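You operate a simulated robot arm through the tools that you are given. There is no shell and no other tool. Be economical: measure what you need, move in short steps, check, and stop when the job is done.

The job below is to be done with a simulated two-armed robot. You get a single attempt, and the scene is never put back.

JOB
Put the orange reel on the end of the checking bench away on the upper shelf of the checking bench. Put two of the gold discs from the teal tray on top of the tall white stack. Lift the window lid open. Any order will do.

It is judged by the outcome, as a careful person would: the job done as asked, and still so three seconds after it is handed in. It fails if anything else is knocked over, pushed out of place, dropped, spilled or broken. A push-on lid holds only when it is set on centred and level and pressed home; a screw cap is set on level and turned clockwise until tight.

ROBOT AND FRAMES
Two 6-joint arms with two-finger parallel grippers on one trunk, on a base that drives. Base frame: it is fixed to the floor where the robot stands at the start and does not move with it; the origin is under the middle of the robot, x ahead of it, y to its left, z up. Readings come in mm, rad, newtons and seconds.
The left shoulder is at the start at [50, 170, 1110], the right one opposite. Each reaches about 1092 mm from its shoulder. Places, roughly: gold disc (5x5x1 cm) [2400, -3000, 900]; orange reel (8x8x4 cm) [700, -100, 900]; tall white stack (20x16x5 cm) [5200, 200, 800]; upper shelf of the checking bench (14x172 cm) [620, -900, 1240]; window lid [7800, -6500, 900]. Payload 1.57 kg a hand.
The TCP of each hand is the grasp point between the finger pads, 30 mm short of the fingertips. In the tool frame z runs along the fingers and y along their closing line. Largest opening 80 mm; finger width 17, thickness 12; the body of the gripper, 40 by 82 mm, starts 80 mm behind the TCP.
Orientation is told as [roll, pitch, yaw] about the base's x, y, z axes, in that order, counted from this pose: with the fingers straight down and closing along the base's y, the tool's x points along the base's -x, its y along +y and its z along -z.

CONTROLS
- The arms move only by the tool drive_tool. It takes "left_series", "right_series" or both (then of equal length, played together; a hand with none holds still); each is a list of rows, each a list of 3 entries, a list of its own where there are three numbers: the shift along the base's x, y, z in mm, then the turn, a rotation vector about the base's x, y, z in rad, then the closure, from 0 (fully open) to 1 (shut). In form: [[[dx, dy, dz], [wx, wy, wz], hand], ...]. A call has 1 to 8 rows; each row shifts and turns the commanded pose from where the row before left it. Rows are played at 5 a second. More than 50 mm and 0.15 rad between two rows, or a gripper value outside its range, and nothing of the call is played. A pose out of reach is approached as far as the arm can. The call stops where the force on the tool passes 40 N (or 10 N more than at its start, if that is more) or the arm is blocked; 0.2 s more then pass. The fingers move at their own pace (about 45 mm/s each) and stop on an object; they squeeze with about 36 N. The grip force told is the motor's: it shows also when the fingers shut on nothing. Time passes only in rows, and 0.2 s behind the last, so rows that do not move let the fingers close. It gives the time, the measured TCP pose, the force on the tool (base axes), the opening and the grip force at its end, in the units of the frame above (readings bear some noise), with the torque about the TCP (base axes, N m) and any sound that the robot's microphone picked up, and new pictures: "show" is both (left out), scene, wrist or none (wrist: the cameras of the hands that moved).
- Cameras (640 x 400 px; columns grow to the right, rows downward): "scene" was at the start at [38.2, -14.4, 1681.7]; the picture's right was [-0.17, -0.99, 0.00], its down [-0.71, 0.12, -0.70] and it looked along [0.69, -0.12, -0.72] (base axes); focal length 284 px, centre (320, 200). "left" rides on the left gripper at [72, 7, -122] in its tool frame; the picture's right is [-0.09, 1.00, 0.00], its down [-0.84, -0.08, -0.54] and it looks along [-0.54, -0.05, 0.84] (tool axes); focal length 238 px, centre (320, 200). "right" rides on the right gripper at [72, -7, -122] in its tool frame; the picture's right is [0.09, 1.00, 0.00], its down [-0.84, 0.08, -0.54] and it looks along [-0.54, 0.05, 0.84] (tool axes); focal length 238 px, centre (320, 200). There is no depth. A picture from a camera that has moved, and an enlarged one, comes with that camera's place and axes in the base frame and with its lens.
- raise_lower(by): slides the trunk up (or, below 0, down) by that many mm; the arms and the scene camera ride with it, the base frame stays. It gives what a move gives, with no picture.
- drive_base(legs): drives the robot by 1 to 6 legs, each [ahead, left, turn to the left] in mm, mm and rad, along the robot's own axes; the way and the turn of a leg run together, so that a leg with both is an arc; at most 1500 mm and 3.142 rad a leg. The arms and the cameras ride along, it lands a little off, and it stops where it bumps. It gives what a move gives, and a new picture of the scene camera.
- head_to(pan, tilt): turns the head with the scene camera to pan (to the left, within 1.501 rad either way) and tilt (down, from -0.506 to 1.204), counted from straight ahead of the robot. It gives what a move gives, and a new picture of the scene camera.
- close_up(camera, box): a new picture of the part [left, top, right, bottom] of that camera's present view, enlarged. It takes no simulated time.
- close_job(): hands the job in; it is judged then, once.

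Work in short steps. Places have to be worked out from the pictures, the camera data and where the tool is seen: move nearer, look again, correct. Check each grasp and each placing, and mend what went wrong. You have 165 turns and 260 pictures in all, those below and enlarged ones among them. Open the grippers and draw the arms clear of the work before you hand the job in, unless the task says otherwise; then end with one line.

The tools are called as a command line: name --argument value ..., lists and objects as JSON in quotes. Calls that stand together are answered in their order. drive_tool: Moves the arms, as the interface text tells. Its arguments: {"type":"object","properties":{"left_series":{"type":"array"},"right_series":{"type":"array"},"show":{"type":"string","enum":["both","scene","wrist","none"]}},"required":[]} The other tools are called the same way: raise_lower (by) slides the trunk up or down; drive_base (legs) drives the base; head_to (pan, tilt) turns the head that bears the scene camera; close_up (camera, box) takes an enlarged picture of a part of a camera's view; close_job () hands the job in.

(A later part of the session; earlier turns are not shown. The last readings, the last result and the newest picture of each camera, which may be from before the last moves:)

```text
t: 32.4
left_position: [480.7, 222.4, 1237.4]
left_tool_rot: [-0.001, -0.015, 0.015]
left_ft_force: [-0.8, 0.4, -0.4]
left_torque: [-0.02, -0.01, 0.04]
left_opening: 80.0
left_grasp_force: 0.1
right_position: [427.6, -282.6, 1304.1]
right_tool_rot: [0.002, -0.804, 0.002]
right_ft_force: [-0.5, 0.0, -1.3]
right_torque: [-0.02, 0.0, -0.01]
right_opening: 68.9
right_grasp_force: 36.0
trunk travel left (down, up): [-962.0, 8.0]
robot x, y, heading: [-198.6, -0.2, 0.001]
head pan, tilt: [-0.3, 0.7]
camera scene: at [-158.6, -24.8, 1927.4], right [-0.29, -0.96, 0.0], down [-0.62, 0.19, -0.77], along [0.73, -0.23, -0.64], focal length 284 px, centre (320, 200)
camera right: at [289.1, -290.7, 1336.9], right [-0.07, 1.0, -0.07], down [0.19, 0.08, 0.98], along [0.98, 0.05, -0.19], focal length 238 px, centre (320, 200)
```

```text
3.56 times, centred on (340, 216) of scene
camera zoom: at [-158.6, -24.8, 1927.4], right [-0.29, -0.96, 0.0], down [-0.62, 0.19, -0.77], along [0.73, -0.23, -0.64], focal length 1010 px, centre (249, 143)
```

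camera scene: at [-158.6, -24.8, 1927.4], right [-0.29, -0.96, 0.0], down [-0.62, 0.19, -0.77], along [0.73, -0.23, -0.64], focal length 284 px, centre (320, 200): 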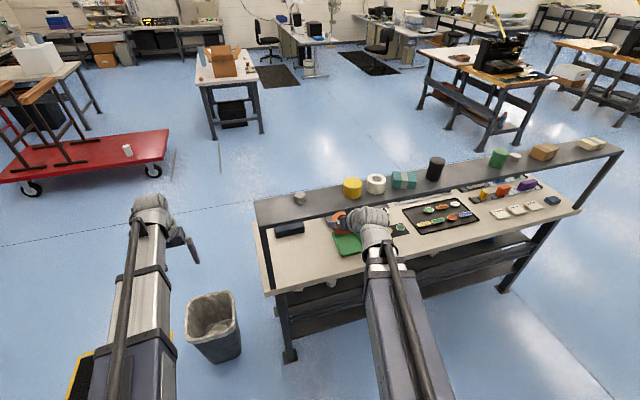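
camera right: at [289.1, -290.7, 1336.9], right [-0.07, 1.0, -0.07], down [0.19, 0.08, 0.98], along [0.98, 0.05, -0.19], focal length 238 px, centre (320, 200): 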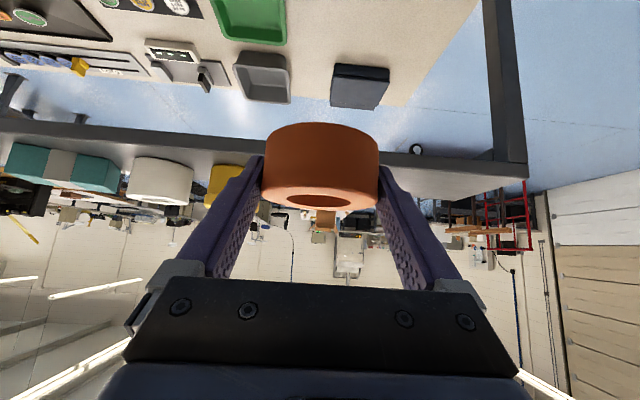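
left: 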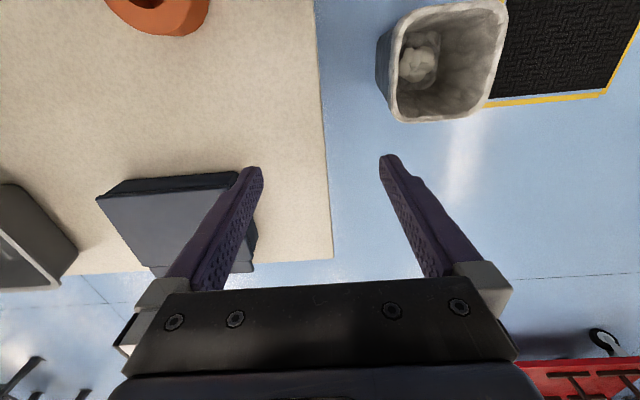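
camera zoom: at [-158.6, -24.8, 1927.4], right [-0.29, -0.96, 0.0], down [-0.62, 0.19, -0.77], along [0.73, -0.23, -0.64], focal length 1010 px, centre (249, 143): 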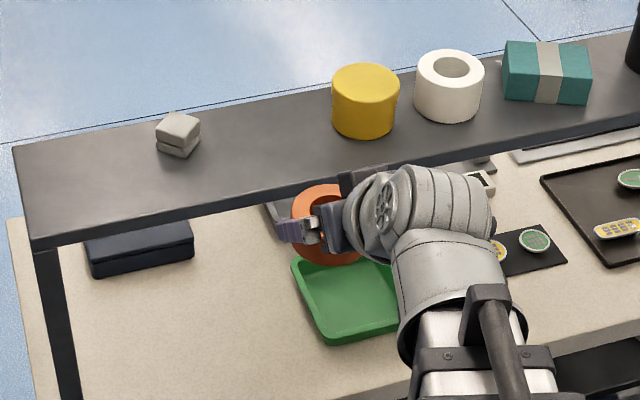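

Shelf top confirmed at ≈1241; free gap y from -225 to -375. I move in to put the reel's centre at about [617, -300].

drive_tool --right_series '[[[38, -9, 0], [0, 0, 0], 0.7], [[38, -8, 0], [0, 0, 0], 0.7], [[38, 0, 0], [0, 0, 0], 0.7], [[38, 0, 0], [0, 0, 0], 0.7], [[34, 0, 0], [0, 0, 0], 0.7], [[0, 0, 0], [0, 0, 0], 0.7]]'

close_up --camera "scene" --box '[250, 140, 430, 252]'

```text
t: 33.8
left_position: [480.6, 222.5, 1238.5]
left_tool_rot: [0.0, -0.016, 0.016]
left_ft_force: [-0.3, -0.2, -0.5]
left_torque: [-0.01, -0.02, -0.02]
left_opening: 79.8
left_grasp_force: 0.0
right_position: [613.7, -300.1, 1305.1]
right_tool_rot: [0.0, -0.802, 0.005]
right_ft_force: [-0.6, 1.3, -0.9]
right_torque: [-0.01, 0.01, -0.01]
right_opening: 69.2
right_grasp_force: 36.4
trunk travel left (down, up): [-962.0, 8.0]
robot x, y, heading: [-195.2, 3.4, -0.001]
head pan, tilt: [-0.3, 0.7]
camera scene: at [-158.8, -25.4, 1927.4], right [-0.29, -0.96, 0.0], down [-0.62, 0.19, -0.77], along [0.73, -0.23, -0.64], focal length 284 px, centre (320, 200)
camera right: at [476.2, -308.0, 1336.9], right [-0.07, 1.0, -0.07], down [0.19, 0.08, 0.98], along [0.98, 0.05, -0.2], focal length 238 px, centre (320, 200)
```

scene: 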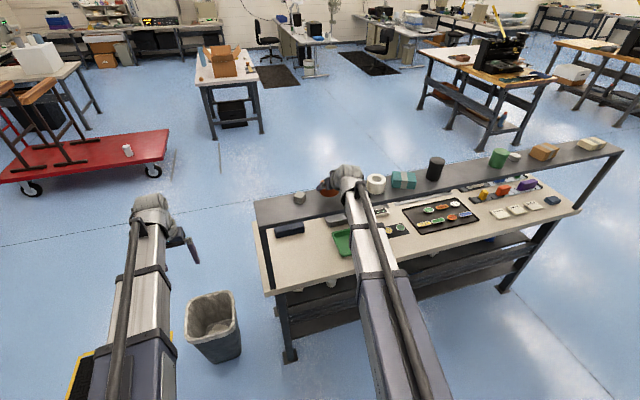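
right: 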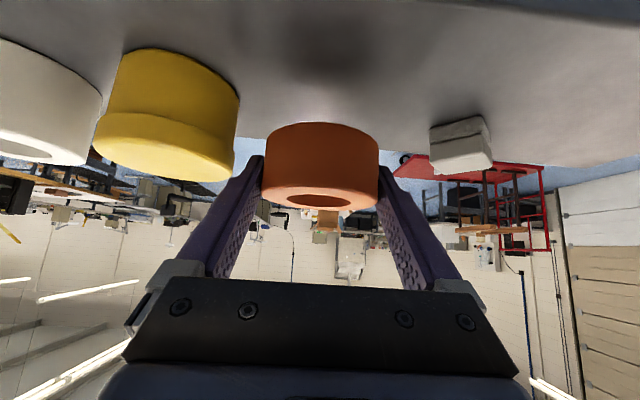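

```text
3.56 times, centred on (340, 196) of scene
camera zoom: at [-158.8, -25.4, 1927.4], right [-0.29, -0.96, 0.0], down [-0.62, 0.19, -0.77], along [0.73, -0.23, -0.64], focal length 1010 px, centre (249, 214)
```

zoom: 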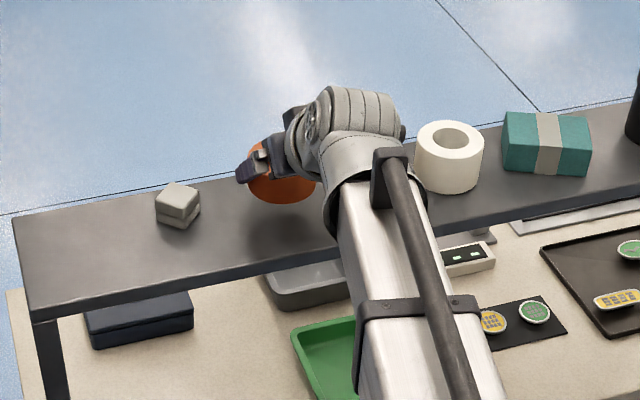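

Reel is over the shelf with the yellow roll and block clear on both sides. I lower till contact.

raise_lower --by -24

close_up --camera "right" --box '[160, 60, 560, 300]'

```text
t: 34.5
left_position: [481.5, 222.1, 1212.9]
left_tool_rot: [0.0, -0.016, 0.017]
left_ft_force: [-0.1, -0.4, -0.6]
left_torque: [-0.01, 0.0, -0.01]
left_opening: 79.8
left_grasp_force: 0.0
right_position: [614.7, -300.7, 1279.3]
right_tool_rot: [0.001, -0.802, 0.003]
right_ft_force: [0.5, 0.2, -1.2]
right_torque: [-0.02, 0.02, 0.01]
right_opening: 69.0
right_grasp_force: 35.8
trunk travel left (down, up): [-938.0, 32.0]
robot x, y, heading: [-197.0, 0.0, 0.0]
head pan, tilt: [-0.3, 0.7]
```

```text
1.60 times, centred on (360, 180) of right
camera zoom: at [476.5, -308.2, 1312.7], right [-0.07, 1.0, -0.07], down [0.19, 0.08, 0.98], along [0.98, 0.05, -0.2], focal length 381 px, centre (256, 232)
```

zoom: 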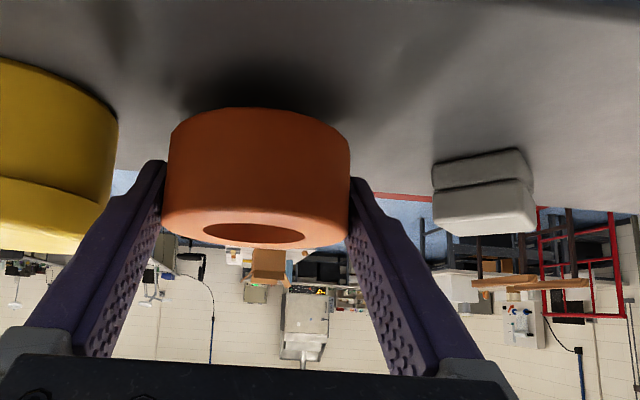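

Nearly down, a few millimetres of shadow gap left. I lower in small steps to contact.

raise_lower --by -5

raise_lower --by -4

close_up --camera "right" --box '[160, 60, 560, 300]'

```text
t: 35.0
left_position: [481.2, 223.4, 1208.1]
left_tool_rot: [0.0, -0.015, 0.017]
left_ft_force: [0.2, 0.4, -0.5]
left_torque: [0.0, 0.0, -0.03]
left_opening: 80.0
left_grasp_force: 0.1
right_position: [615.1, -300.9, 1274.7]
right_tool_rot: [-0.001, -0.801, 0.002]
right_ft_force: [0.3, 0.2, -0.7]
right_torque: [-0.02, 0.01, -0.01]
right_opening: 69.0
right_grasp_force: 36.1
trunk travel left (down, up): [-933.0, 37.0]
robot x, y, heading: [-195.9, 2.4, 0.004]
head pan, tilt: [-0.3, 0.7]
```

```text
t: 35.6
left_position: [481.1, 222.2, 1204.1]
left_tool_rot: [0.0, -0.017, 0.015]
left_ft_force: [-0.8, 0.7, -0.6]
left_torque: [0.02, 0.0, 0.01]
left_opening: 80.0
left_grasp_force: 0.1
right_position: [615.4, -300.5, 1271.4]
right_tool_rot: [0.001, -0.8, 0.002]
right_ft_force: [-0.8, 0.3, -1.2]
right_torque: [-0.03, 0.0, -0.03]
right_opening: 68.9
right_grasp_force: 35.6
trunk travel left (down, up): [-929.0, 41.0]
robot x, y, heading: [-200.0, 1.3, 0.008]
head pan, tilt: [-0.3, 0.7]
```

```text
1.60 times, centred on (360, 180) of right
camera zoom: at [476.5, -308.2, 1303.7], right [-0.07, 1.0, -0.07], down [0.19, 0.08, 0.98], along [0.98, 0.05, -0.2], focal length 381 px, centre (256, 232)
```

zoom: 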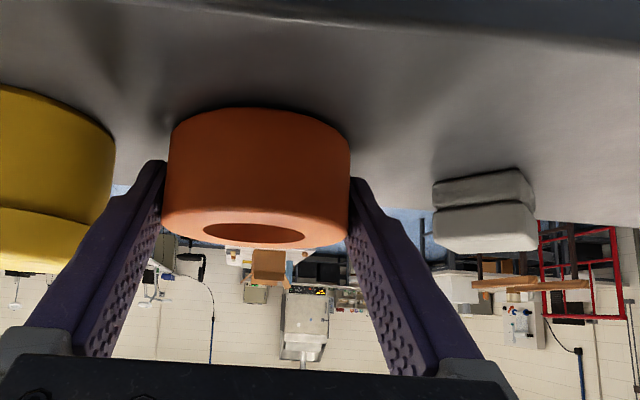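

raise_lower --by -3

raise_lower --by -3

```text
t: 36.1
left_position: [479.4, 223.8, 1200.6]
left_tool_rot: [-0.001, -0.016, 0.015]
left_ft_force: [0.4, 0.4, 0.1]
left_torque: [0.01, -0.01, -0.01]
left_opening: 80.2
left_grasp_force: 0.0
right_position: [614.7, -300.7, 1269.8]
right_tool_rot: [-0.001, -0.808, 0.001]
right_ft_force: [4.0, -1.8, 18.3]
right_torque: [-0.27, -0.12, 0.01]
right_opening: 68.8
right_grasp_force: 36.0
trunk travel left (down, up): [-926.0, 44.0]
robot x, y, heading: [-195.9, -0.7, -0.003]
head pan, tilt: [-0.3, 0.7]
```

```text
t: 36.5
left_position: [479.0, 223.6, 1199.4]
left_tool_rot: [0.0, -0.019, 0.016]
left_ft_force: [0.1, 0.1, -0.1]
left_torque: [-0.01, 0.01, -0.02]
left_opening: 80.1
left_grasp_force: 0.1
right_position: [613.8, -300.2, 1269.7]
right_tool_rot: [-0.002, -0.815, 0.0]
right_ft_force: [-6.0, 2.8, 18.8]
right_torque: [0.08, 0.51, -0.05]
right_opening: 69.0
right_grasp_force: 35.9
trunk travel left (down, up): [-924.0, 46.0]
robot x, y, heading: [-198.4, 3.2, 0.003]
head pan, tilt: [-0.3, 0.7]
stopped: the force on the tool passed its limit at 41 N (the readings are from after the stop); the commanded pose is now the measured one
```

The reel is pressed on the shelf (contact at TCP 1270). I ease up 2 mm and open the fingers gently.

raise_lower --by 2

drive_tool --right_series '[[[0, 0, 0], [0, 0, 0], 0.06], [[0, 0, 0], [0, 0, 0], 0.0], [[0, 0, 0], [0, 0, 0], 0.0]]' --show "wrist"

```text
t: 37.1
left_position: [479.6, 222.0, 1200.5]
left_tool_rot: [0.001, -0.018, 0.016]
left_ft_force: [0.2, 0.4, -0.4]
left_torque: [-0.01, -0.02, 0.01]
left_opening: 79.9
left_grasp_force: 0.1
right_position: [615.8, -301.3, 1269.4]
right_tool_rot: [0.0, -0.812, 0.0]
right_ft_force: [-1.0, 0.0, 5.0]
right_torque: [-0.01, -0.15, -0.01]
right_opening: 68.8
right_grasp_force: 36.2
trunk travel left (down, up): [-926.0, 44.0]
robot x, y, heading: [-196.9, 1.0, 0.003]
head pan, tilt: [-0.3, 0.7]
```

```text
t: 37.9
left_position: [481.0, 223.4, 1201.7]
left_tool_rot: [0.0, -0.015, 0.015]
left_ft_force: [0.4, 0.4, -0.3]
left_torque: [0.01, -0.01, 0.01]
left_opening: 80.0
left_grasp_force: 0.0
right_position: [617.2, -301.6, 1268.9]
right_tool_rot: [-0.003, -0.812, -0.001]
right_ft_force: [0.0, -0.5, 0.1]
right_torque: [0.02, 0.03, -0.02]
right_opening: 79.8
right_grasp_force: 0.0
trunk travel left (down, up): [-926.0, 44.0]
robot x, y, heading: [-197.9, 1.7, 0.004]
head pan, tilt: [-0.3, 0.7]
camera right: at [478.4, -308.7, 1300.5], right [-0.06, 1.0, -0.07], down [0.18, 0.08, 0.98], along [0.98, 0.05, -0.19], focal length 238 px, centre (320, 200)
```

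right: 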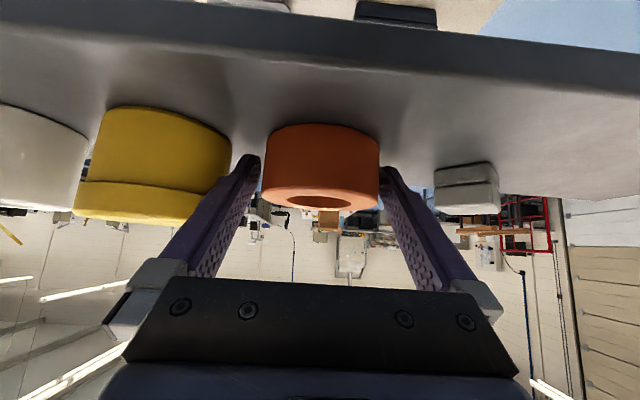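

The reel stands flat and free. I draw the hand straight back.

drive_tool --right_series '[[[-25, 0, 0], [0, 0, 0], 0.0], [[-35, 0, 0], [0, 0, 0], 0.0], [[-45, 0, 0], [0, 0, 0], 0.0], [[-45, 0, 0], [0, 0, 0], 0.0], [[-45, 0, 0], [0, 0, 0], 0.0]]' --show "scene"

close_up --camera "scene" --box '[250, 140, 430, 252]'

```text
t: 39.1
left_position: [479.9, 222.3, 1200.7]
left_tool_rot: [0.0, -0.017, 0.014]
left_ft_force: [0.5, 0.3, 0.7]
left_torque: [0.0, -0.03, 0.02]
left_opening: 80.0
left_grasp_force: 0.0
right_position: [421.7, -303.0, 1270.0]
right_tool_rot: [-0.002, -0.814, -0.001]
right_ft_force: [-0.6, -0.2, 0.1]
right_torque: [0.01, 0.0, -0.01]
right_opening: 79.8
right_grasp_force: 0.1
trunk travel left (down, up): [-926.0, 44.0]
robot x, y, heading: [-200.2, 3.4, -0.001]
head pan, tilt: [-0.3, 0.7]
camera scene: at [-159.4, -25.4, 1891.1], right [-0.29, -0.96, 0.0], down [-0.61, 0.19, -0.77], along [0.73, -0.23, -0.64], focal length 284 px, centre (320, 200)
```

scene: 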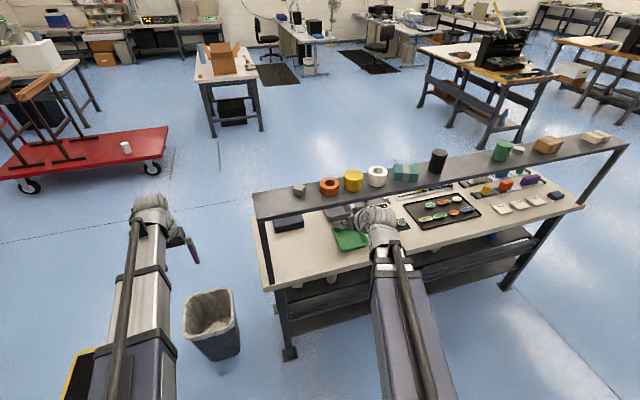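

```text
3.56 times, centred on (340, 196) of scene
camera zoom: at [-159.4, -25.4, 1891.1], right [-0.29, -0.96, 0.0], down [-0.61, 0.19, -0.77], along [0.73, -0.23, -0.64], focal length 1010 px, centre (249, 214)
```

zoom: 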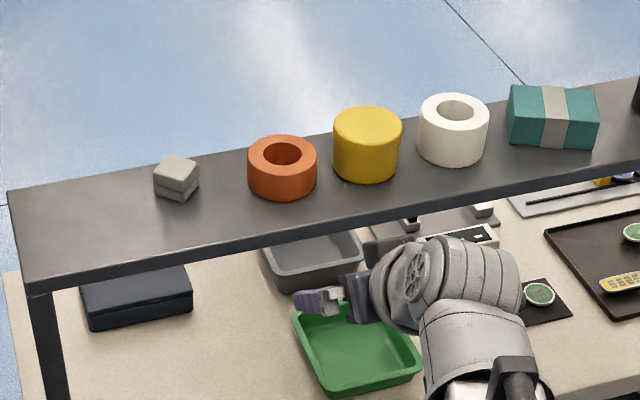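

The reel is safely on the shelf. Now I back off 400 mm and look toward the teal tray near [2400, -3000].

drive_base --legs '[[-400, 0, 0]]'

head_to --pan -0.8 --tilt 0.3

close_up --camera "scene" --box '[160, 100, 480, 300]'

```text
t: 41.6
left_position: [80.0, 222.6, 1202.1]
left_tool_rot: [0.0, -0.018, 0.018]
left_ft_force: [0.8, -0.7, 0.7]
left_torque: [0.01, 0.0, -0.01]
left_opening: 80.1
left_grasp_force: 0.0
right_position: [24.6, -301.5, 1270.2]
right_tool_rot: [-0.001, -0.812, 0.003]
right_ft_force: [-0.5, -0.4, 0.0]
right_torque: [0.03, -0.02, 0.05]
right_opening: 79.9
right_grasp_force: 0.0
trunk travel left (down, up): [-926.0, 44.0]
robot x, y, heading: [-594.9, -1.2, 0.009]
head pan, tilt: [-0.3, 0.7]
camera scene: at [-558.2, -26.6, 1891.1], right [-0.29, -0.96, 0.0], down [-0.62, 0.19, -0.77], along [0.73, -0.22, -0.64], focal length 284 px, centre (320, 200)
```

scene: 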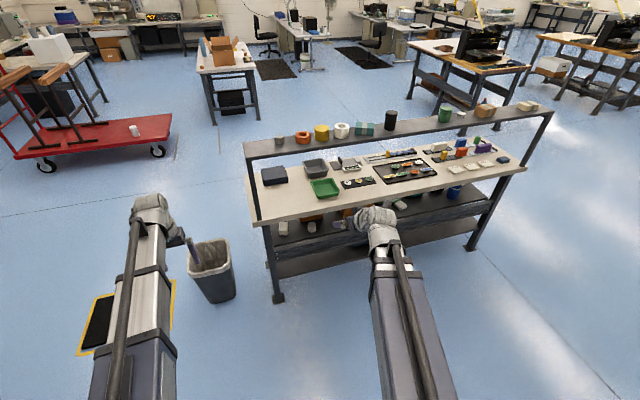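

```text
t: 42.5
left_position: [81.3, 223.0, 1201.1]
left_tool_rot: [0.0, -0.016, 0.019]
left_ft_force: [-0.1, -0.9, -0.5]
left_torque: [-0.02, 0.02, 0.02]
left_opening: 79.9
left_grasp_force: 0.1
right_position: [25.9, -301.8, 1270.2]
right_tool_rot: [-0.001, -0.812, 0.005]
right_ft_force: [0.8, -0.6, -1.0]
right_torque: [0.03, -0.01, -0.02]
right_opening: 79.9
right_grasp_force: 0.0
trunk travel left (down, up): [-926.0, 44.0]
robot x, y, heading: [-596.1, 0.3, -0.001]
head pan, tilt: [-0.799, 0.3]
camera scene: at [-573.0, -68.4, 1927.1], right [-0.71, -0.7, 0.0], down [-0.21, 0.21, -0.96], along [0.67, -0.68, -0.3], focal length 284 px, centre (320, 200)
```

scene: 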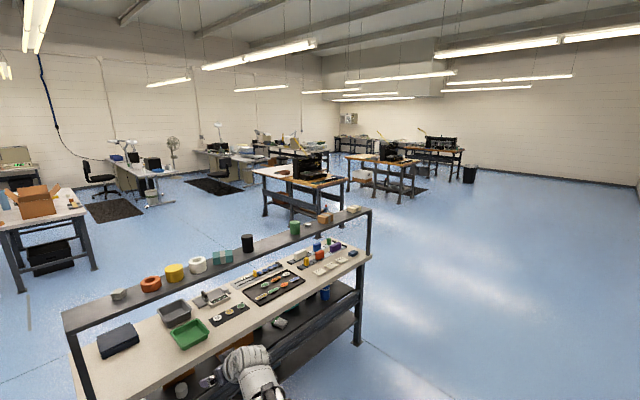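

```text
2.00 times, centred on (320, 200) of scene
camera zoom: at [-573.0, -68.4, 1927.1], right [-0.71, -0.7, 0.0], down [-0.21, 0.21, -0.96], along [0.67, -0.68, -0.3], focal length 568 px, centre (320, 200)
```

zoom: 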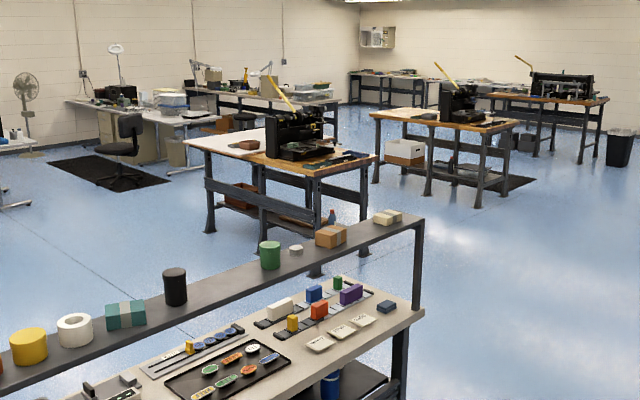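

The tray should be on the bench whose near end is at x≈2150, y from -2800 to -3600. I drive around the checking bench's right end toward that end, and look.

drive_base --legs '[[0, -1450, 0], [650, -1350, 0], [1100, 0, 0]]'

head_to --pan 0.0 --tilt 0.6

```text
t: 61.9
left_position: [1801.0, -2594.6, 1200.7]
left_tool_rot: [0.0, -0.017, 0.016]
left_ft_force: [-0.2, 1.0, 0.4]
left_torque: [0.01, 0.02, 0.04]
left_opening: 80.1
left_grasp_force: 0.1
right_position: [1744.4, -3121.0, 1269.9]
right_tool_rot: [-0.002, -0.81, 0.0]
right_ft_force: [0.2, 0.3, 1.0]
right_torque: [-0.02, 0.01, 0.01]
right_opening: 80.0
right_grasp_force: 0.0
trunk travel left (down, up): [-926.0, 44.0]
robot x, y, heading: [1119.0, -2817.0, -0.002]
head pan, tilt: [-0.799, 0.3]
camera scene: at [1145.9, -2884.4, 1927.2], right [-0.72, -0.7, 0.0], down [-0.21, 0.21, -0.96], along [0.67, -0.68, -0.3], focal length 284 px, centre (320, 200)
```

scene: 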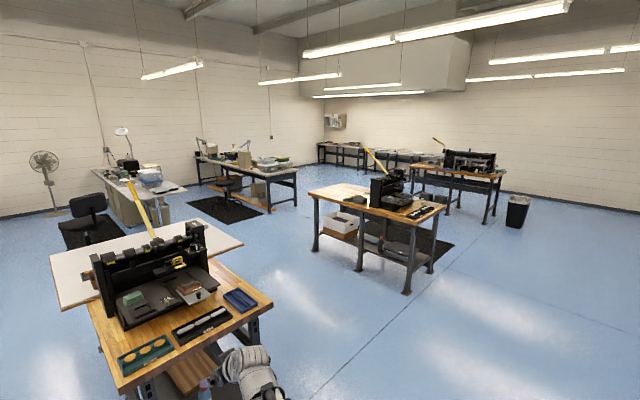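

```text
t: 63.0
left_position: [1800.9, -2594.9, 1201.1]
left_tool_rot: [0.0, -0.015, 0.014]
left_ft_force: [0.9, 0.5, -0.3]
left_torque: [-0.03, 0.01, 0.0]
left_opening: 79.9
left_grasp_force: 0.1
right_position: [1742.7, -3119.9, 1270.0]
right_tool_rot: [-0.002, -0.81, 0.0]
right_ft_force: [-0.2, -0.2, -0.3]
right_torque: [0.04, -0.04, 0.03]
right_opening: 79.8
right_grasp_force: 0.2
trunk travel left (down, up): [-926.0, 44.0]
robot x, y, heading: [1121.2, -2815.4, 0.006]
head pan, tilt: [0.0, 0.6]
camera scene: at [1168.6, -2817.5, 1899.7], right [0.0, -1.0, 0.0], down [-0.56, 0.0, -0.83], along [0.83, 0.0, -0.56], focal length 284 px, centre (320, 200)
```

scene: 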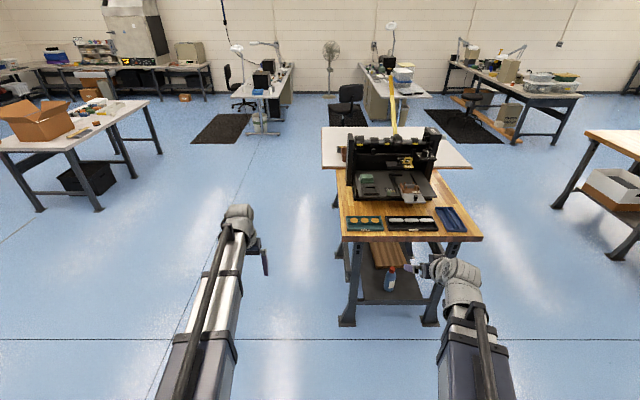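

The teal tray with gold discs is at about [2420, -3058]. I zoom in on it.

close_up --camera "scene" --box '[325, 190, 485, 250]'

```text
4.00 times, centred on (405, 220) of scene
camera zoom: at [1168.6, -2817.5, 1899.7], right [0.0, -1.0, 0.0], down [-0.56, 0.0, -0.83], along [0.83, 0.0, -0.56], focal length 1136 px, centre (-20, 120)
```

zoom: 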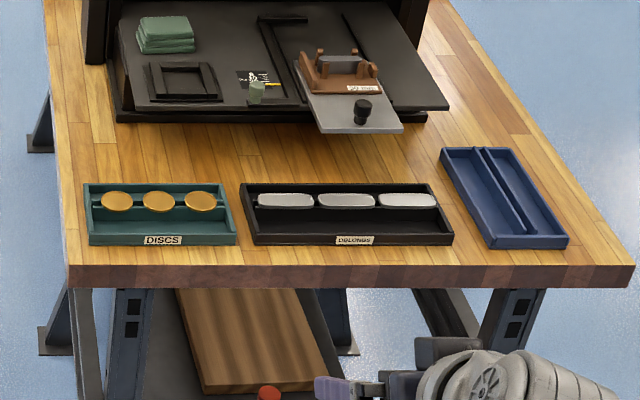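

Three gold discs (≈50 mm, ≈58 mm apart) at about x 2444, y -3013/-3073/-3132. I drive closer so both arms reach the tray.

drive_base --legs '[[430, -180, 0]]'

drive_tool --right_series '[[[0, 0, -10], [0, 0.14, 0], 0.0], [[0, 0, -10], [0, 0.14, 0], 0.0], [[0, 0, -10], [0, 0.14, 0], 0.0], [[0, 0, -10], [0, 0.14, 0], 0.0], [[0, 0, -10], [0, 0.14, 0], 0.0], [[0, 0, 0], [0, 0.11, 0], 0.0], [[0, 0, 0], [0, 0, 0.14], 0.0], [[0, 0, 0], [0, 0, 0.14], 0.0]]' --show "none"

```text
t: 65.8
left_position: [2231.6, -2765.4, 1200.0]
left_tool_rot: [0.0, -0.016, 0.025]
left_ft_force: [0.2, 0.1, -0.3]
left_torque: [0.02, 0.01, 0.0]
left_opening: 80.1
left_grasp_force: 0.0
right_position: [2179.9, -3291.6, 1268.8]
right_tool_rot: [0.001, -0.811, 0.008]
right_ft_force: [-0.6, 0.1, -0.4]
right_torque: [0.03, 0.01, 0.0]
right_opening: 79.7
right_grasp_force: 0.1
trunk travel left (down, up): [-926.0, 44.0]
robot x, y, heading: [1557.2, -2994.3, 0.016]
head pan, tilt: [0.0, 0.6]
camera scene: at [1602.5, -2995.5, 1899.7], right [0.01, -1.0, 0.0], down [-0.57, -0.01, -0.82], along [0.82, 0.01, -0.57], focal length 284 px, centre (320, 200)
```

scene: 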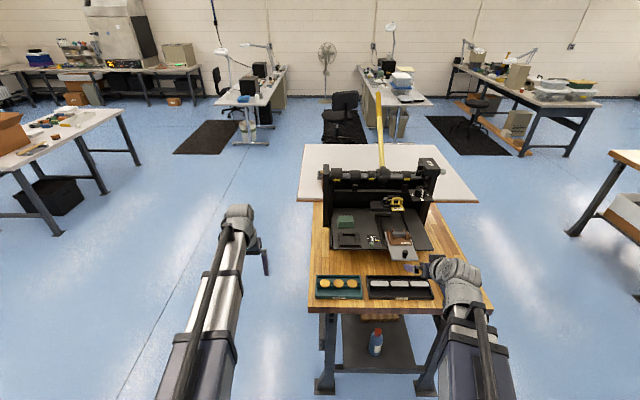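

```text
t: 67.6
left_position: [2231.5, -2765.1, 1200.6]
left_tool_rot: [-0.002, -0.016, 0.025]
left_ft_force: [0.7, 0.1, -0.2]
left_torque: [-0.03, 0.0, 0.02]
left_opening: 79.9
left_grasp_force: 0.1
right_position: [2179.1, -3291.5, 1200.6]
right_tool_rot: [0.007, 0.0, 0.289]
right_ft_force: [0.2, 0.4, -1.1]
right_torque: [0.0, 0.0, 0.03]
right_opening: 80.3
right_grasp_force: 0.0
right hand out of reach, approached as far as the arm can: row 1, 2, 3, 5
trunk travel left (down, up): [-926.0, 44.0]
robot x, y, heading: [1556.2, -2991.8, 0.012]
head pan, tilt: [0.0, 0.6]
```

Yaw works with the hand vertical. I turn both hands so their fingers close along x (right +90°, left -90°).

drive_tool --right_series '[[[0, 0, 0], [0, 0, 0.145], 0], [[0, 0, 0], [0, 0, 0.145], 0], [[0, 0, 0], [0, 0, 0.145], 0], [[0, 0, 0], [0, 0, 0.145], 0], [[0, 0, 0], [0, 0, 0.145], 0], [[0, 0, 0], [0, 0, 0.145], 0], [[0, 0, 0], [0, 0, 0.145], 0], [[0, 0, 0], [0, 0, 0.145], 0]]' --left_series '[[[0, 0, 0], [0, 0, -0.148], 0], [[0, 0, 0], [0, 0, -0.148], 0], [[0, 0, 0], [0, 0, -0.148], 0], [[0, 0, 0], [0, 0, -0.148], 0], [[0, 0, 0], [0, 0, -0.148], 0], [[0, 0, 0], [0, 0, -0.148], 0], [[0, 0, 0], [0, 0, -0.148], 0], [[0, 0, 0], [0, 0, -0.148], 0]]' --show "none"

drive_tool --right_series '[[[0, 0, 0], [0, 0, 0.12], 0], [[0, 0, 0], [0, 0, 0], 0], [[0, 0, 0], [0, 0, 0], 0]]' --left_series '[[[0, 0, 0], [0, 0, -0.14], 0], [[0, 0, 0], [0, 0, -0.14], 0], [[0, 0, 0], [0, 0, -0.13], 0]]'

```text
t: 69.4
left_position: [2230.6, -2766.6, 1201.5]
left_tool_rot: [0.0, -0.015, -1.159]
left_ft_force: [0.0, -0.4, 0.4]
left_torque: [0.04, 0.04, 0.01]
left_opening: 79.9
left_grasp_force: 0.1
right_position: [2178.4, -3291.1, 1200.7]
right_tool_rot: [0.006, -0.002, 1.451]
right_ft_force: [-0.4, -0.5, 0.5]
right_torque: [0.0, -0.01, 0.0]
right_opening: 80.1
right_grasp_force: 0.2
trunk travel left (down, up): [-926.0, 44.0]
robot x, y, heading: [1552.1, -2993.7, 0.008]
head pan, tilt: [0.0, 0.6]
```

```text
t: 70.2
left_position: [2231.6, -2765.6, 1202.0]
left_tool_rot: [0.0, -0.016, -1.572]
left_ft_force: [-0.6, 0.4, 0.0]
left_torque: [-0.02, 0.04, -0.05]
left_opening: 79.9
left_grasp_force: 0.1
right_position: [2178.8, -3292.0, 1201.0]
right_tool_rot: [0.006, 0.0, 1.569]
right_ft_force: [-0.5, -0.5, 0.3]
right_torque: [-0.01, 0.02, 0.0]
right_opening: 79.9
right_grasp_force: 0.0
trunk travel left (down, up): [-926.0, 44.0]
robot x, y, heading: [1556.5, -2994.7, 0.01]
head pan, tilt: [0.0, 0.6]
camera scene: at [1601.6, -2995.1, 1899.7], right [0.01, -1.0, 0.0], down [-0.56, -0.01, -0.83], along [0.82, 0.01, -0.56], focal length 284 px, centre (320, 200)
camera right: at [2185.5, -3364.5, 1322.0], right [-1.0, -0.09, 0.01], down [-0.07, 0.84, 0.54], along [-0.05, 0.54, -0.84], focal length 238 px, centre (320, 200)
camera left: at [2238.9, -2692.1, 1322.0], right [1.0, -0.09, 0.0], down [-0.08, -0.83, 0.56], along [-0.05, -0.55, -0.83], focal length 238 px, centre (320, 200)
```

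scene: 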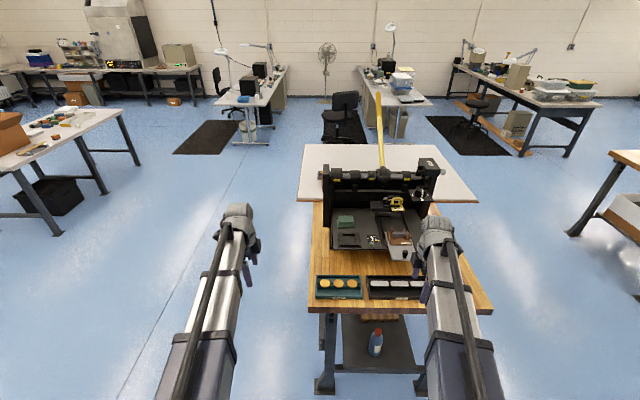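
right: 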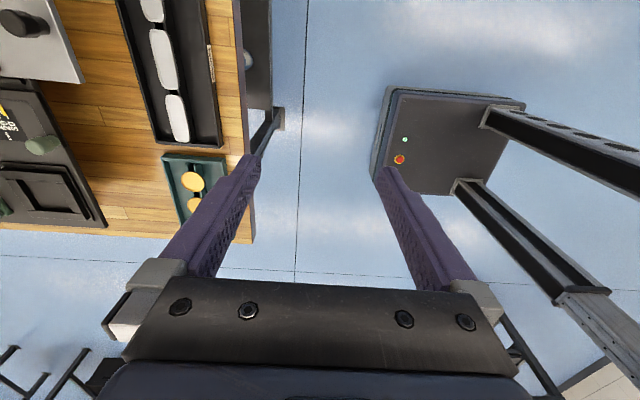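
left: 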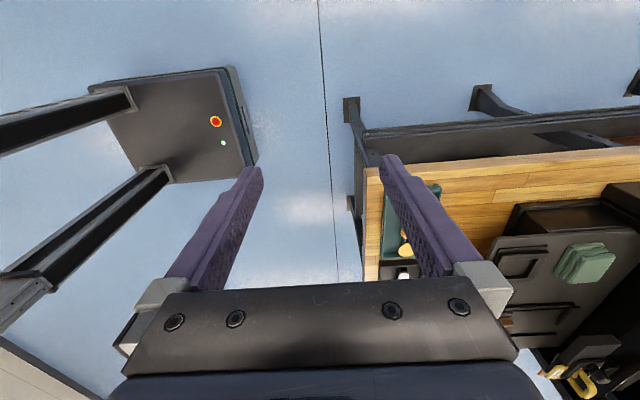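

Both hands are turned. I move the right hand over the tray's right-hand disc at about [2425, -3132], staying high.

drive_tool --right_series '[[[41, 26, 0], [0, 0, 0], 0], [[41, 26, 0], [0, 0, 0], 0], [[41, 26, 0], [0, 0, 0], 0], [[41, 26, 0], [0, 0, 0], 0], [[41, 26, 0], [0, 0, 0], 0], [[41, 27, 0], [0, 0, 0], 0], [[0, 0, 0], [0, 0, 0], 0]]' --show "none"

raise_lower --by -150

close_up --camera "right" --box '[0, 0, 640, 400]'

```text
t: 71.8
left_position: [2230.1, -2766.8, 1201.9]
left_tool_rot: [0.002, -0.015, -1.567]
left_ft_force: [-1.1, 0.7, 0.0]
left_torque: [-0.05, 0.01, 0.02]
left_opening: 80.0
left_grasp_force: 0.0
right_position: [2428.0, -3133.0, 1201.0]
right_tool_rot: [0.006, -0.001, 1.568]
right_ft_force: [0.0, 0.0, 0.3]
right_torque: [-0.01, -0.01, 0.03]
right_opening: 79.8
right_grasp_force: 0.0
trunk travel left (down, up): [-926.0, 44.0]
robot x, y, heading: [1558.3, -2992.9, 0.006]
head pan, tilt: [0.0, 0.6]
```

```text
t: 73.6
left_position: [2230.4, -2765.3, 1051.6]
left_tool_rot: [0.001, -0.016, -1.567]
left_ft_force: [0.3, -0.1, -0.6]
left_torque: [0.0, 0.03, -0.01]
left_opening: 79.7
left_grasp_force: 0.1
right_position: [2427.3, -3133.3, 1051.1]
right_tool_rot: [0.008, -0.002, 1.567]
right_ft_force: [0.0, -0.1, 1.0]
right_torque: [-0.01, 0.01, -0.03]
right_opening: 80.0
right_grasp_force: 0.1
trunk travel left (down, up): [-776.0, 194.0]
robot x, y, heading: [1554.9, -2992.7, 0.014]
head pan, tilt: [0.0, 0.6]
```

```text
1.00 times, centred on (320, 200) of right (not enlarged: the box is as wide or as high as the picture)
camera zoom: at [2434.9, -3205.8, 1172.1], right [-1.0, -0.09, 0.01], down [-0.07, 0.84, 0.54], along [-0.05, 0.54, -0.84], focal length 238 px, centre (320, 200)
```

zoom: 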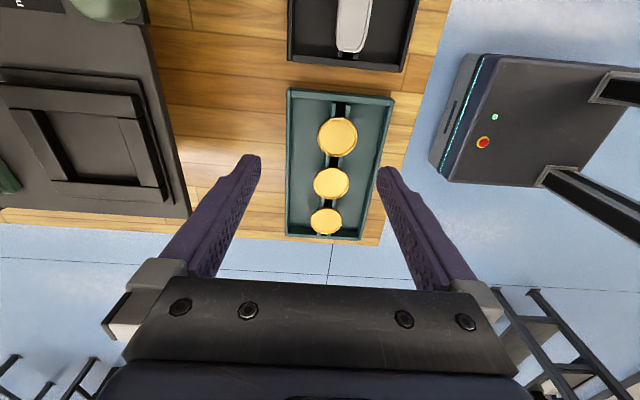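

Discs lie on rails across the tray with room on both sides. I shift to about [2408, -3121] and lower 80 mm for a better look.

drive_tool --right_series '[[[-20, 12, 0], [0, 0, 0], 0], [[0, 0, 0], [0, 0, 0], 0]]' --show "none"

raise_lower --by -80

close_up --camera "right" --box '[0, 0, 640, 400]'

```text
t: 74.2
left_position: [2232.5, -2765.9, 1050.5]
left_tool_rot: [0.001, -0.017, -1.569]
left_ft_force: [-0.6, 0.8, 0.9]
left_torque: [-0.01, 0.01, -0.02]
left_opening: 80.0
left_grasp_force: 0.1
right_position: [2408.2, -3119.8, 1050.0]
right_tool_rot: [0.007, -0.002, 1.568]
right_ft_force: [-0.5, 0.2, -0.5]
right_torque: [0.0, 0.02, -0.02]
right_opening: 80.1
right_grasp_force: 0.1
trunk travel left (down, up): [-776.0, 194.0]
robot x, y, heading: [1555.3, -2995.7, 0.013]
head pan, tilt: [0.0, 0.6]
```

```text
t: 75.3
left_position: [2230.9, -2766.0, 970.6]
left_tool_rot: [-0.002, -0.016, -1.569]
left_ft_force: [-0.4, 0.2, 0.1]
left_torque: [-0.02, -0.03, -0.03]
left_opening: 80.0
left_grasp_force: 0.0
right_position: [2408.3, -3121.1, 971.0]
right_tool_rot: [0.007, -0.002, 1.568]
right_ft_force: [0.0, 0.2, 0.6]
right_torque: [-0.01, -0.03, 0.01]
right_opening: 79.9
right_grasp_force: 0.0
trunk travel left (down, up): [-696.0, 274.0]
robot x, y, heading: [1556.2, -2994.0, 0.015]
head pan, tilt: [0.0, 0.6]
```

```text
1.00 times, centred on (320, 200) of right (not enlarged: the box is as wide or as high as the picture)
camera zoom: at [2414.5, -3193.8, 1092.1], right [-1.0, -0.09, 0.01], down [-0.07, 0.84, 0.54], along [-0.05, 0.54, -0.84], focal length 238 px, centre (320, 200)
```

zoom: 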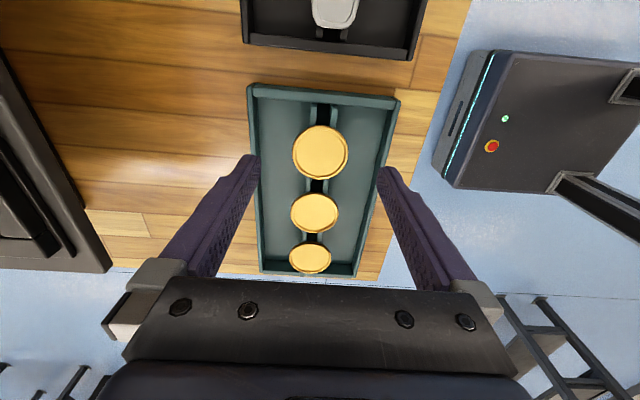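

The disc is now at about [2407, -3120], centred under the hand; its height is ≈900. I lower 45 mm and look again.

raise_lower --by -45

close_up --camera "right" --box '[160, 60, 480, 300]'

```text
t: 76.2
left_position: [2231.5, -2766.6, 925.7]
left_tool_rot: [-0.001, -0.018, -1.568]
left_ft_force: [-0.2, -0.3, -0.2]
left_torque: [0.06, 0.01, 0.0]
left_opening: 80.0
left_grasp_force: 0.0
right_position: [2408.8, -3120.5, 925.5]
right_tool_rot: [0.007, -0.002, 1.568]
right_ft_force: [0.4, -0.3, -0.4]
right_torque: [-0.01, 0.07, 0.0]
right_opening: 79.8
right_grasp_force: 0.1
trunk travel left (down, up): [-651.0, 319.0]
robot x, y, heading: [1557.1, -2997.2, 0.015]
head pan, tilt: [0.0, 0.6]
```

```text
1.67 times, centred on (320, 180) of right
camera zoom: at [2414.4, -3193.8, 1047.1], right [-1.0, -0.09, 0.01], down [-0.07, 0.84, 0.54], along [-0.05, 0.54, -0.84], focal length 397 px, centre (320, 233)
```

zoom: 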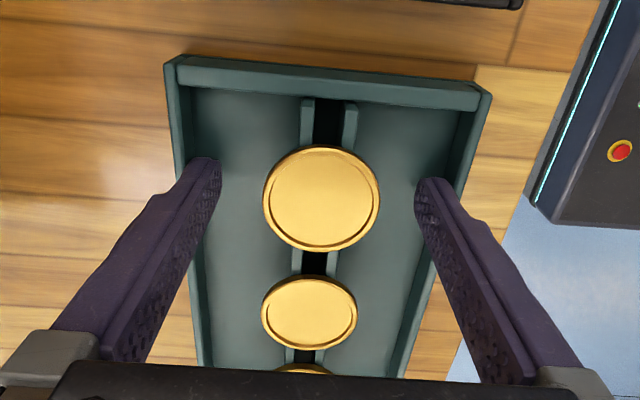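

Fingertips are at about disc height inside the tray walls. I narrow to 60 mm, lower 7 mm, and close on the disc.

drive_tool --right_series '[[[-1, 2, 0], [0, 0, 0], 0.22], [[0, 0, 0], [0, 0, 0], 0.22]]' --show "none"

raise_lower --by -7

drive_tool --right_series '[[[0, 0, 0], [0, 0, 0], 0.5], [[0, 0, 0], [0, 0, 0], 0.6], [[0, 0, 0], [0, 0, 0], 0.6]]' --show "wrist"

```text
t: 76.8
left_position: [2231.0, -2765.8, 925.3]
left_tool_rot: [0.0, -0.017, -1.568]
left_ft_force: [0.9, 0.1, -0.4]
left_torque: [-0.01, 0.0, -0.01]
left_opening: 80.0
left_grasp_force: 0.1
right_position: [2407.4, -3118.4, 925.8]
right_tool_rot: [0.008, -0.001, 1.567]
right_ft_force: [-0.8, -0.6, -0.3]
right_torque: [0.0, 0.01, -0.02]
right_opening: 62.4
right_grasp_force: 0.0
trunk travel left (down, up): [-651.0, 319.0]
robot x, y, heading: [1555.1, -2991.1, 0.012]
head pan, tilt: [0.0, 0.6]
```

```text
t: 77.4
left_position: [2230.5, -2765.6, 920.6]
left_tool_rot: [0.002, -0.016, -1.568]
left_ft_force: [0.1, 0.5, 1.1]
left_torque: [0.01, -0.01, 0.0]
left_opening: 80.0
left_grasp_force: 0.1
right_position: [2405.6, -3118.8, 920.6]
right_tool_rot: [0.006, -0.001, 1.568]
right_ft_force: [0.6, 0.3, 14.0]
right_torque: [-0.06, -0.55, 0.02]
right_opening: 63.4
right_grasp_force: 0.3
trunk travel left (down, up): [-644.0, 326.0]
robot x, y, heading: [1554.4, -2992.2, 0.012]
head pan, tilt: [0.0, 0.6]
```

```text
t: 78.2
left_position: [2230.4, -2765.3, 919.0]
left_tool_rot: [0.002, -0.017, -1.566]
left_ft_force: [0.2, 0.5, 0.0]
left_torque: [-0.01, 0.0, -0.03]
left_opening: 79.9
left_grasp_force: 0.1
right_position: [2408.1, -3118.5, 920.2]
right_tool_rot: [0.005, -0.001, 1.568]
right_ft_force: [11.2, -1.1, 21.5]
right_torque: [-0.02, -0.92, -0.05]
right_opening: 42.6
right_grasp_force: 21.6
trunk travel left (down, up): [-644.0, 326.0]
robot x, y, heading: [1557.1, -2996.5, 0.014]
head pan, tilt: [0.0, 0.6]
camera right: at [2413.2, -3190.8, 1041.1], right [-1.0, -0.09, 0.0], down [-0.07, 0.84, 0.54], along [-0.05, 0.54, -0.84], focal length 238 px, centre (320, 200)
```

right: 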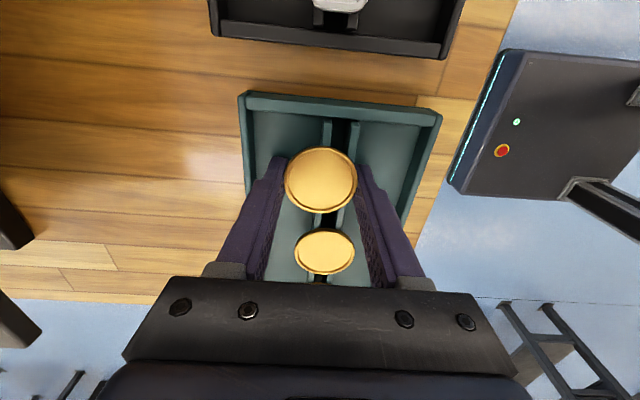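

Gripped at 42.6 mm, which fits the disc if it's 43 mm wide with its top near z 911 (the far finger grazed the tray floor). I lift 60 mm and check.

raise_lower --by 60

drive_tool --right_series '[[[0, 0, 0], [0, 0, 0], 0.65], [[0, 0, 0], [0, 0, 0], 0.65]]' --show "wrist"

```text
t: 79.2
left_position: [2232.1, -2765.4, 978.0]
left_tool_rot: [-0.002, -0.018, -1.567]
left_ft_force: [-0.8, 0.3, -0.5]
left_torque: [0.01, -0.02, 0.01]
left_opening: 79.8
left_grasp_force: 0.1
right_position: [2407.0, -3118.1, 979.3]
right_tool_rot: [0.006, -0.003, 1.566]
right_ft_force: [0.4, 0.7, -0.8]
right_torque: [-0.03, -0.01, 0.02]
right_opening: 41.6
right_grasp_force: 36.3
trunk travel left (down, up): [-704.0, 266.0]
robot x, y, heading: [1556.3, -2992.7, 0.013]
head pan, tilt: [0.0, 0.6]
```

```text
t: 79.8
left_position: [2230.3, -2765.6, 979.0]
left_tool_rot: [0.0, -0.016, -1.568]
left_ft_force: [-1.0, -0.1, -0.4]
left_torque: [-0.03, 0.0, 0.02]
left_opening: 80.0
left_grasp_force: 0.0
right_position: [2407.4, -3117.3, 977.8]
right_tool_rot: [0.007, -0.003, 1.568]
right_ft_force: [-0.3, 0.0, 0.8]
right_torque: [-0.06, -0.01, 0.01]
right_opening: 41.7
right_grasp_force: 36.0
trunk travel left (down, up): [-704.0, 266.0]
robot x, y, heading: [1555.3, -2992.7, 0.008]
head pan, tilt: [0.0, 0.6]
camera right: at [2413.6, -3191.1, 1100.0], right [-1.0, -0.09, 0.01], down [-0.07, 0.84, 0.54], along [-0.05, 0.54, -0.84], focal length 238 px, centre (320, 200)
```

right: 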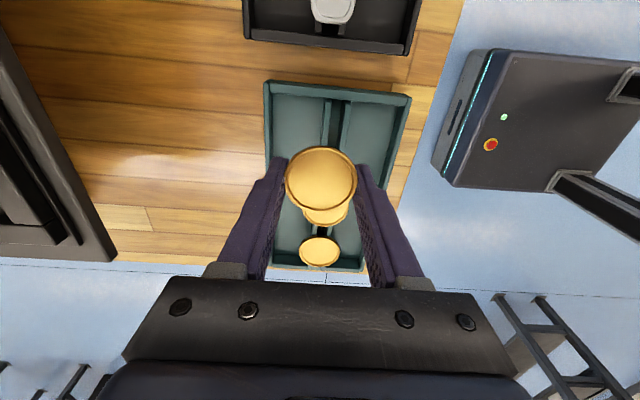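

It's held, but the picture shows the disc's top only ≈2 mm below the TCP, so the tips hang ≈18 mm below it — bad for setting down. I put it back on the rails and regrip with the tips only just below the disc.

raise_lower --by -57

drive_tool --right_series '[[[0, 0, 0], [0, 0, 0], 0.35], [[0, 0, 0], [0, 0, 0], 0.35]]' --show "none"

raise_lower --by 13

close_up --camera "right" --box '[160, 60, 480, 300]'

```text
t: 80.8
left_position: [2230.4, -2765.9, 922.1]
left_tool_rot: [0.0, -0.017, -1.568]
left_ft_force: [0.5, -0.1, -0.3]
left_torque: [-0.01, 0.0, 0.01]
left_opening: 79.8
left_grasp_force: 0.0
right_position: [2407.4, -3117.8, 921.6]
right_tool_rot: [0.007, -0.002, 1.568]
right_ft_force: [0.5, -0.2, -0.6]
right_torque: [0.02, -0.01, -0.01]
right_opening: 41.9
right_grasp_force: 36.0
trunk travel left (down, up): [-647.0, 323.0]
robot x, y, heading: [1556.7, -2992.9, 0.013]
head pan, tilt: [0.0, 0.6]
```

```text
t: 81.4
left_position: [2230.5, -2765.5, 921.6]
left_tool_rot: [0.002, -0.014, -1.569]
left_ft_force: [0.6, -0.4, 0.0]
left_torque: [-0.01, 0.01, -0.01]
left_opening: 80.2
left_grasp_force: 0.1
right_position: [2406.9, -3117.9, 921.6]
right_tool_rot: [0.006, -0.002, 1.567]
right_ft_force: [-0.1, -0.6, 0.0]
right_torque: [-0.03, -0.01, -0.01]
right_opening: 52.2
right_grasp_force: 0.2
trunk travel left (down, up): [-647.0, 323.0]
robot x, y, heading: [1553.2, -2994.1, 0.009]
head pan, tilt: [0.0, 0.6]
```

```text
t: 82.0
left_position: [2230.8, -2766.2, 935.4]
left_tool_rot: [0.0, -0.016, -1.568]
left_ft_force: [-1.0, 0.1, 0.1]
left_torque: [0.01, -0.03, -0.03]
left_opening: 80.2
left_grasp_force: 0.1
right_position: [2407.5, -3117.9, 934.8]
right_tool_rot: [0.006, -0.003, 1.567]
right_ft_force: [0.0, 0.5, -0.2]
right_torque: [0.0, 0.0, 0.0]
right_opening: 52.0
right_grasp_force: 0.1
trunk travel left (down, up): [-660.0, 310.0]
robot x, y, heading: [1553.2, -2996.9, 0.013]
head pan, tilt: [0.0, 0.6]
```

```text
1.67 times, centred on (320, 180) of right
camera zoom: at [2413.8, -3191.1, 1055.8], right [-1.0, -0.09, 0.01], down [-0.07, 0.84, 0.54], along [-0.05, 0.54, -0.84], focal length 397 px, centre (320, 233)
```

zoom: 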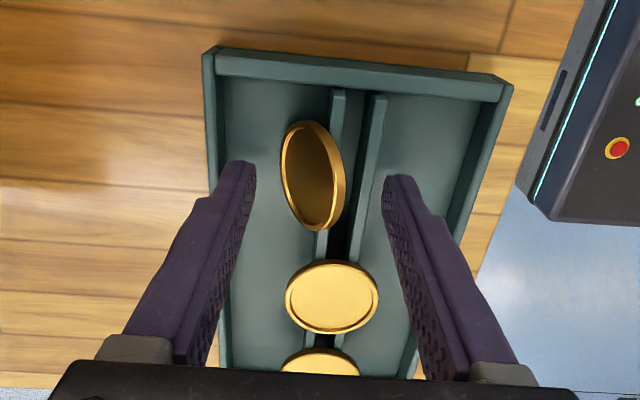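

Opening made the disc slip off the rails: it now leans against a rail inside the tray. I'll take this one by its rim with the fingers closing along y, then level it by pitching the hand. First I lift and turn the hand back to yaw 0.

raise_lower --by 60

drive_tool --right_series '[[[0, 0, 0], [0, 0, -0.142], 0], [[0, 0, 0], [0, 0, -0.142], 0], [[0, 0, 0], [0, 0, -0.142], 0], [[0, 0, 0], [0, 0, -0.142], 0], [[0, 0, 0], [0, 0, -0.142], 0], [[0, 0, 0], [0, 0, -0.142], 0], [[0, 0, 0], [0, 0, -0.142], 0], [[0, 0, 0], [0, 0, -0.142], 0]]' --show "none"

drive_tool --right_series '[[[0, 0, 0], [0, 0, -0.142], 0.2], [[0, 0, 0], [0, 0, -0.142], 0.3], [[0, 0, 0], [0, 0, -0.142], 0.35], [[0, 0, 0], [0, 0, 0], 0.35]]' --show "wrist"

```text
t: 83.0
left_position: [2231.0, -2765.5, 994.0]
left_tool_rot: [-0.001, -0.016, -1.566]
left_ft_force: [-0.7, 0.5, 0.1]
left_torque: [0.02, 0.0, 0.0]
left_opening: 79.8
left_grasp_force: 0.1
right_position: [2406.3, -3118.4, 995.2]
right_tool_rot: [0.007, -0.002, 1.568]
right_ft_force: [0.1, -0.4, 0.1]
right_torque: [-0.04, 0.01, 0.01]
right_opening: 51.8
right_grasp_force: 0.0
trunk travel left (down, up): [-720.0, 250.0]
robot x, y, heading: [1555.0, -2994.3, 0.012]
head pan, tilt: [0.0, 0.6]
```

```text
t: 84.8
left_position: [2231.3, -2765.4, 995.6]
left_tool_rot: [0.0, -0.017, -1.568]
left_ft_force: [0.3, 0.0, 0.3]
left_torque: [-0.01, -0.02, 0.01]
left_opening: 80.1
left_grasp_force: 0.1
right_position: [2407.4, -3118.0, 995.5]
right_tool_rot: [0.008, -0.002, 0.428]
right_ft_force: [0.8, -0.4, -0.1]
right_torque: [0.02, 0.0, -0.01]
right_opening: 79.8
right_grasp_force: 0.1
trunk travel left (down, up): [-720.0, 250.0]
robot x, y, heading: [1556.6, -2996.7, 0.013]
head pan, tilt: [0.0, 0.6]
```

```text
t: 85.8
left_position: [2231.5, -2766.5, 995.0]
left_tool_rot: [-0.001, -0.017, -1.566]
left_ft_force: [1.1, 0.0, -0.2]
left_torque: [0.0, 0.06, 0.03]
left_opening: 79.7
left_grasp_force: 0.0
right_position: [2406.1, -3118.0, 995.0]
right_tool_rot: [0.006, -0.001, 0.003]
right_ft_force: [0.5, -0.5, -1.1]
right_torque: [0.01, 0.0, -0.02]
right_opening: 52.1
right_grasp_force: 0.0
trunk travel left (down, up): [-720.0, 250.0]
robot x, y, heading: [1552.3, -2994.2, 0.013]
head pan, tilt: [0.0, 0.6]
camera right: at [2334.2, -3126.8, 1115.9], right [-0.1, 1.0, 0.01], down [0.84, 0.08, 0.54], along [0.54, 0.06, -0.84], focal length 238 px, centre (320, 200)
```

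right: 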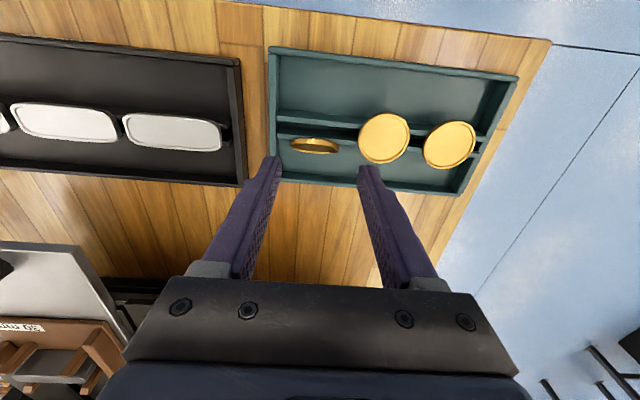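

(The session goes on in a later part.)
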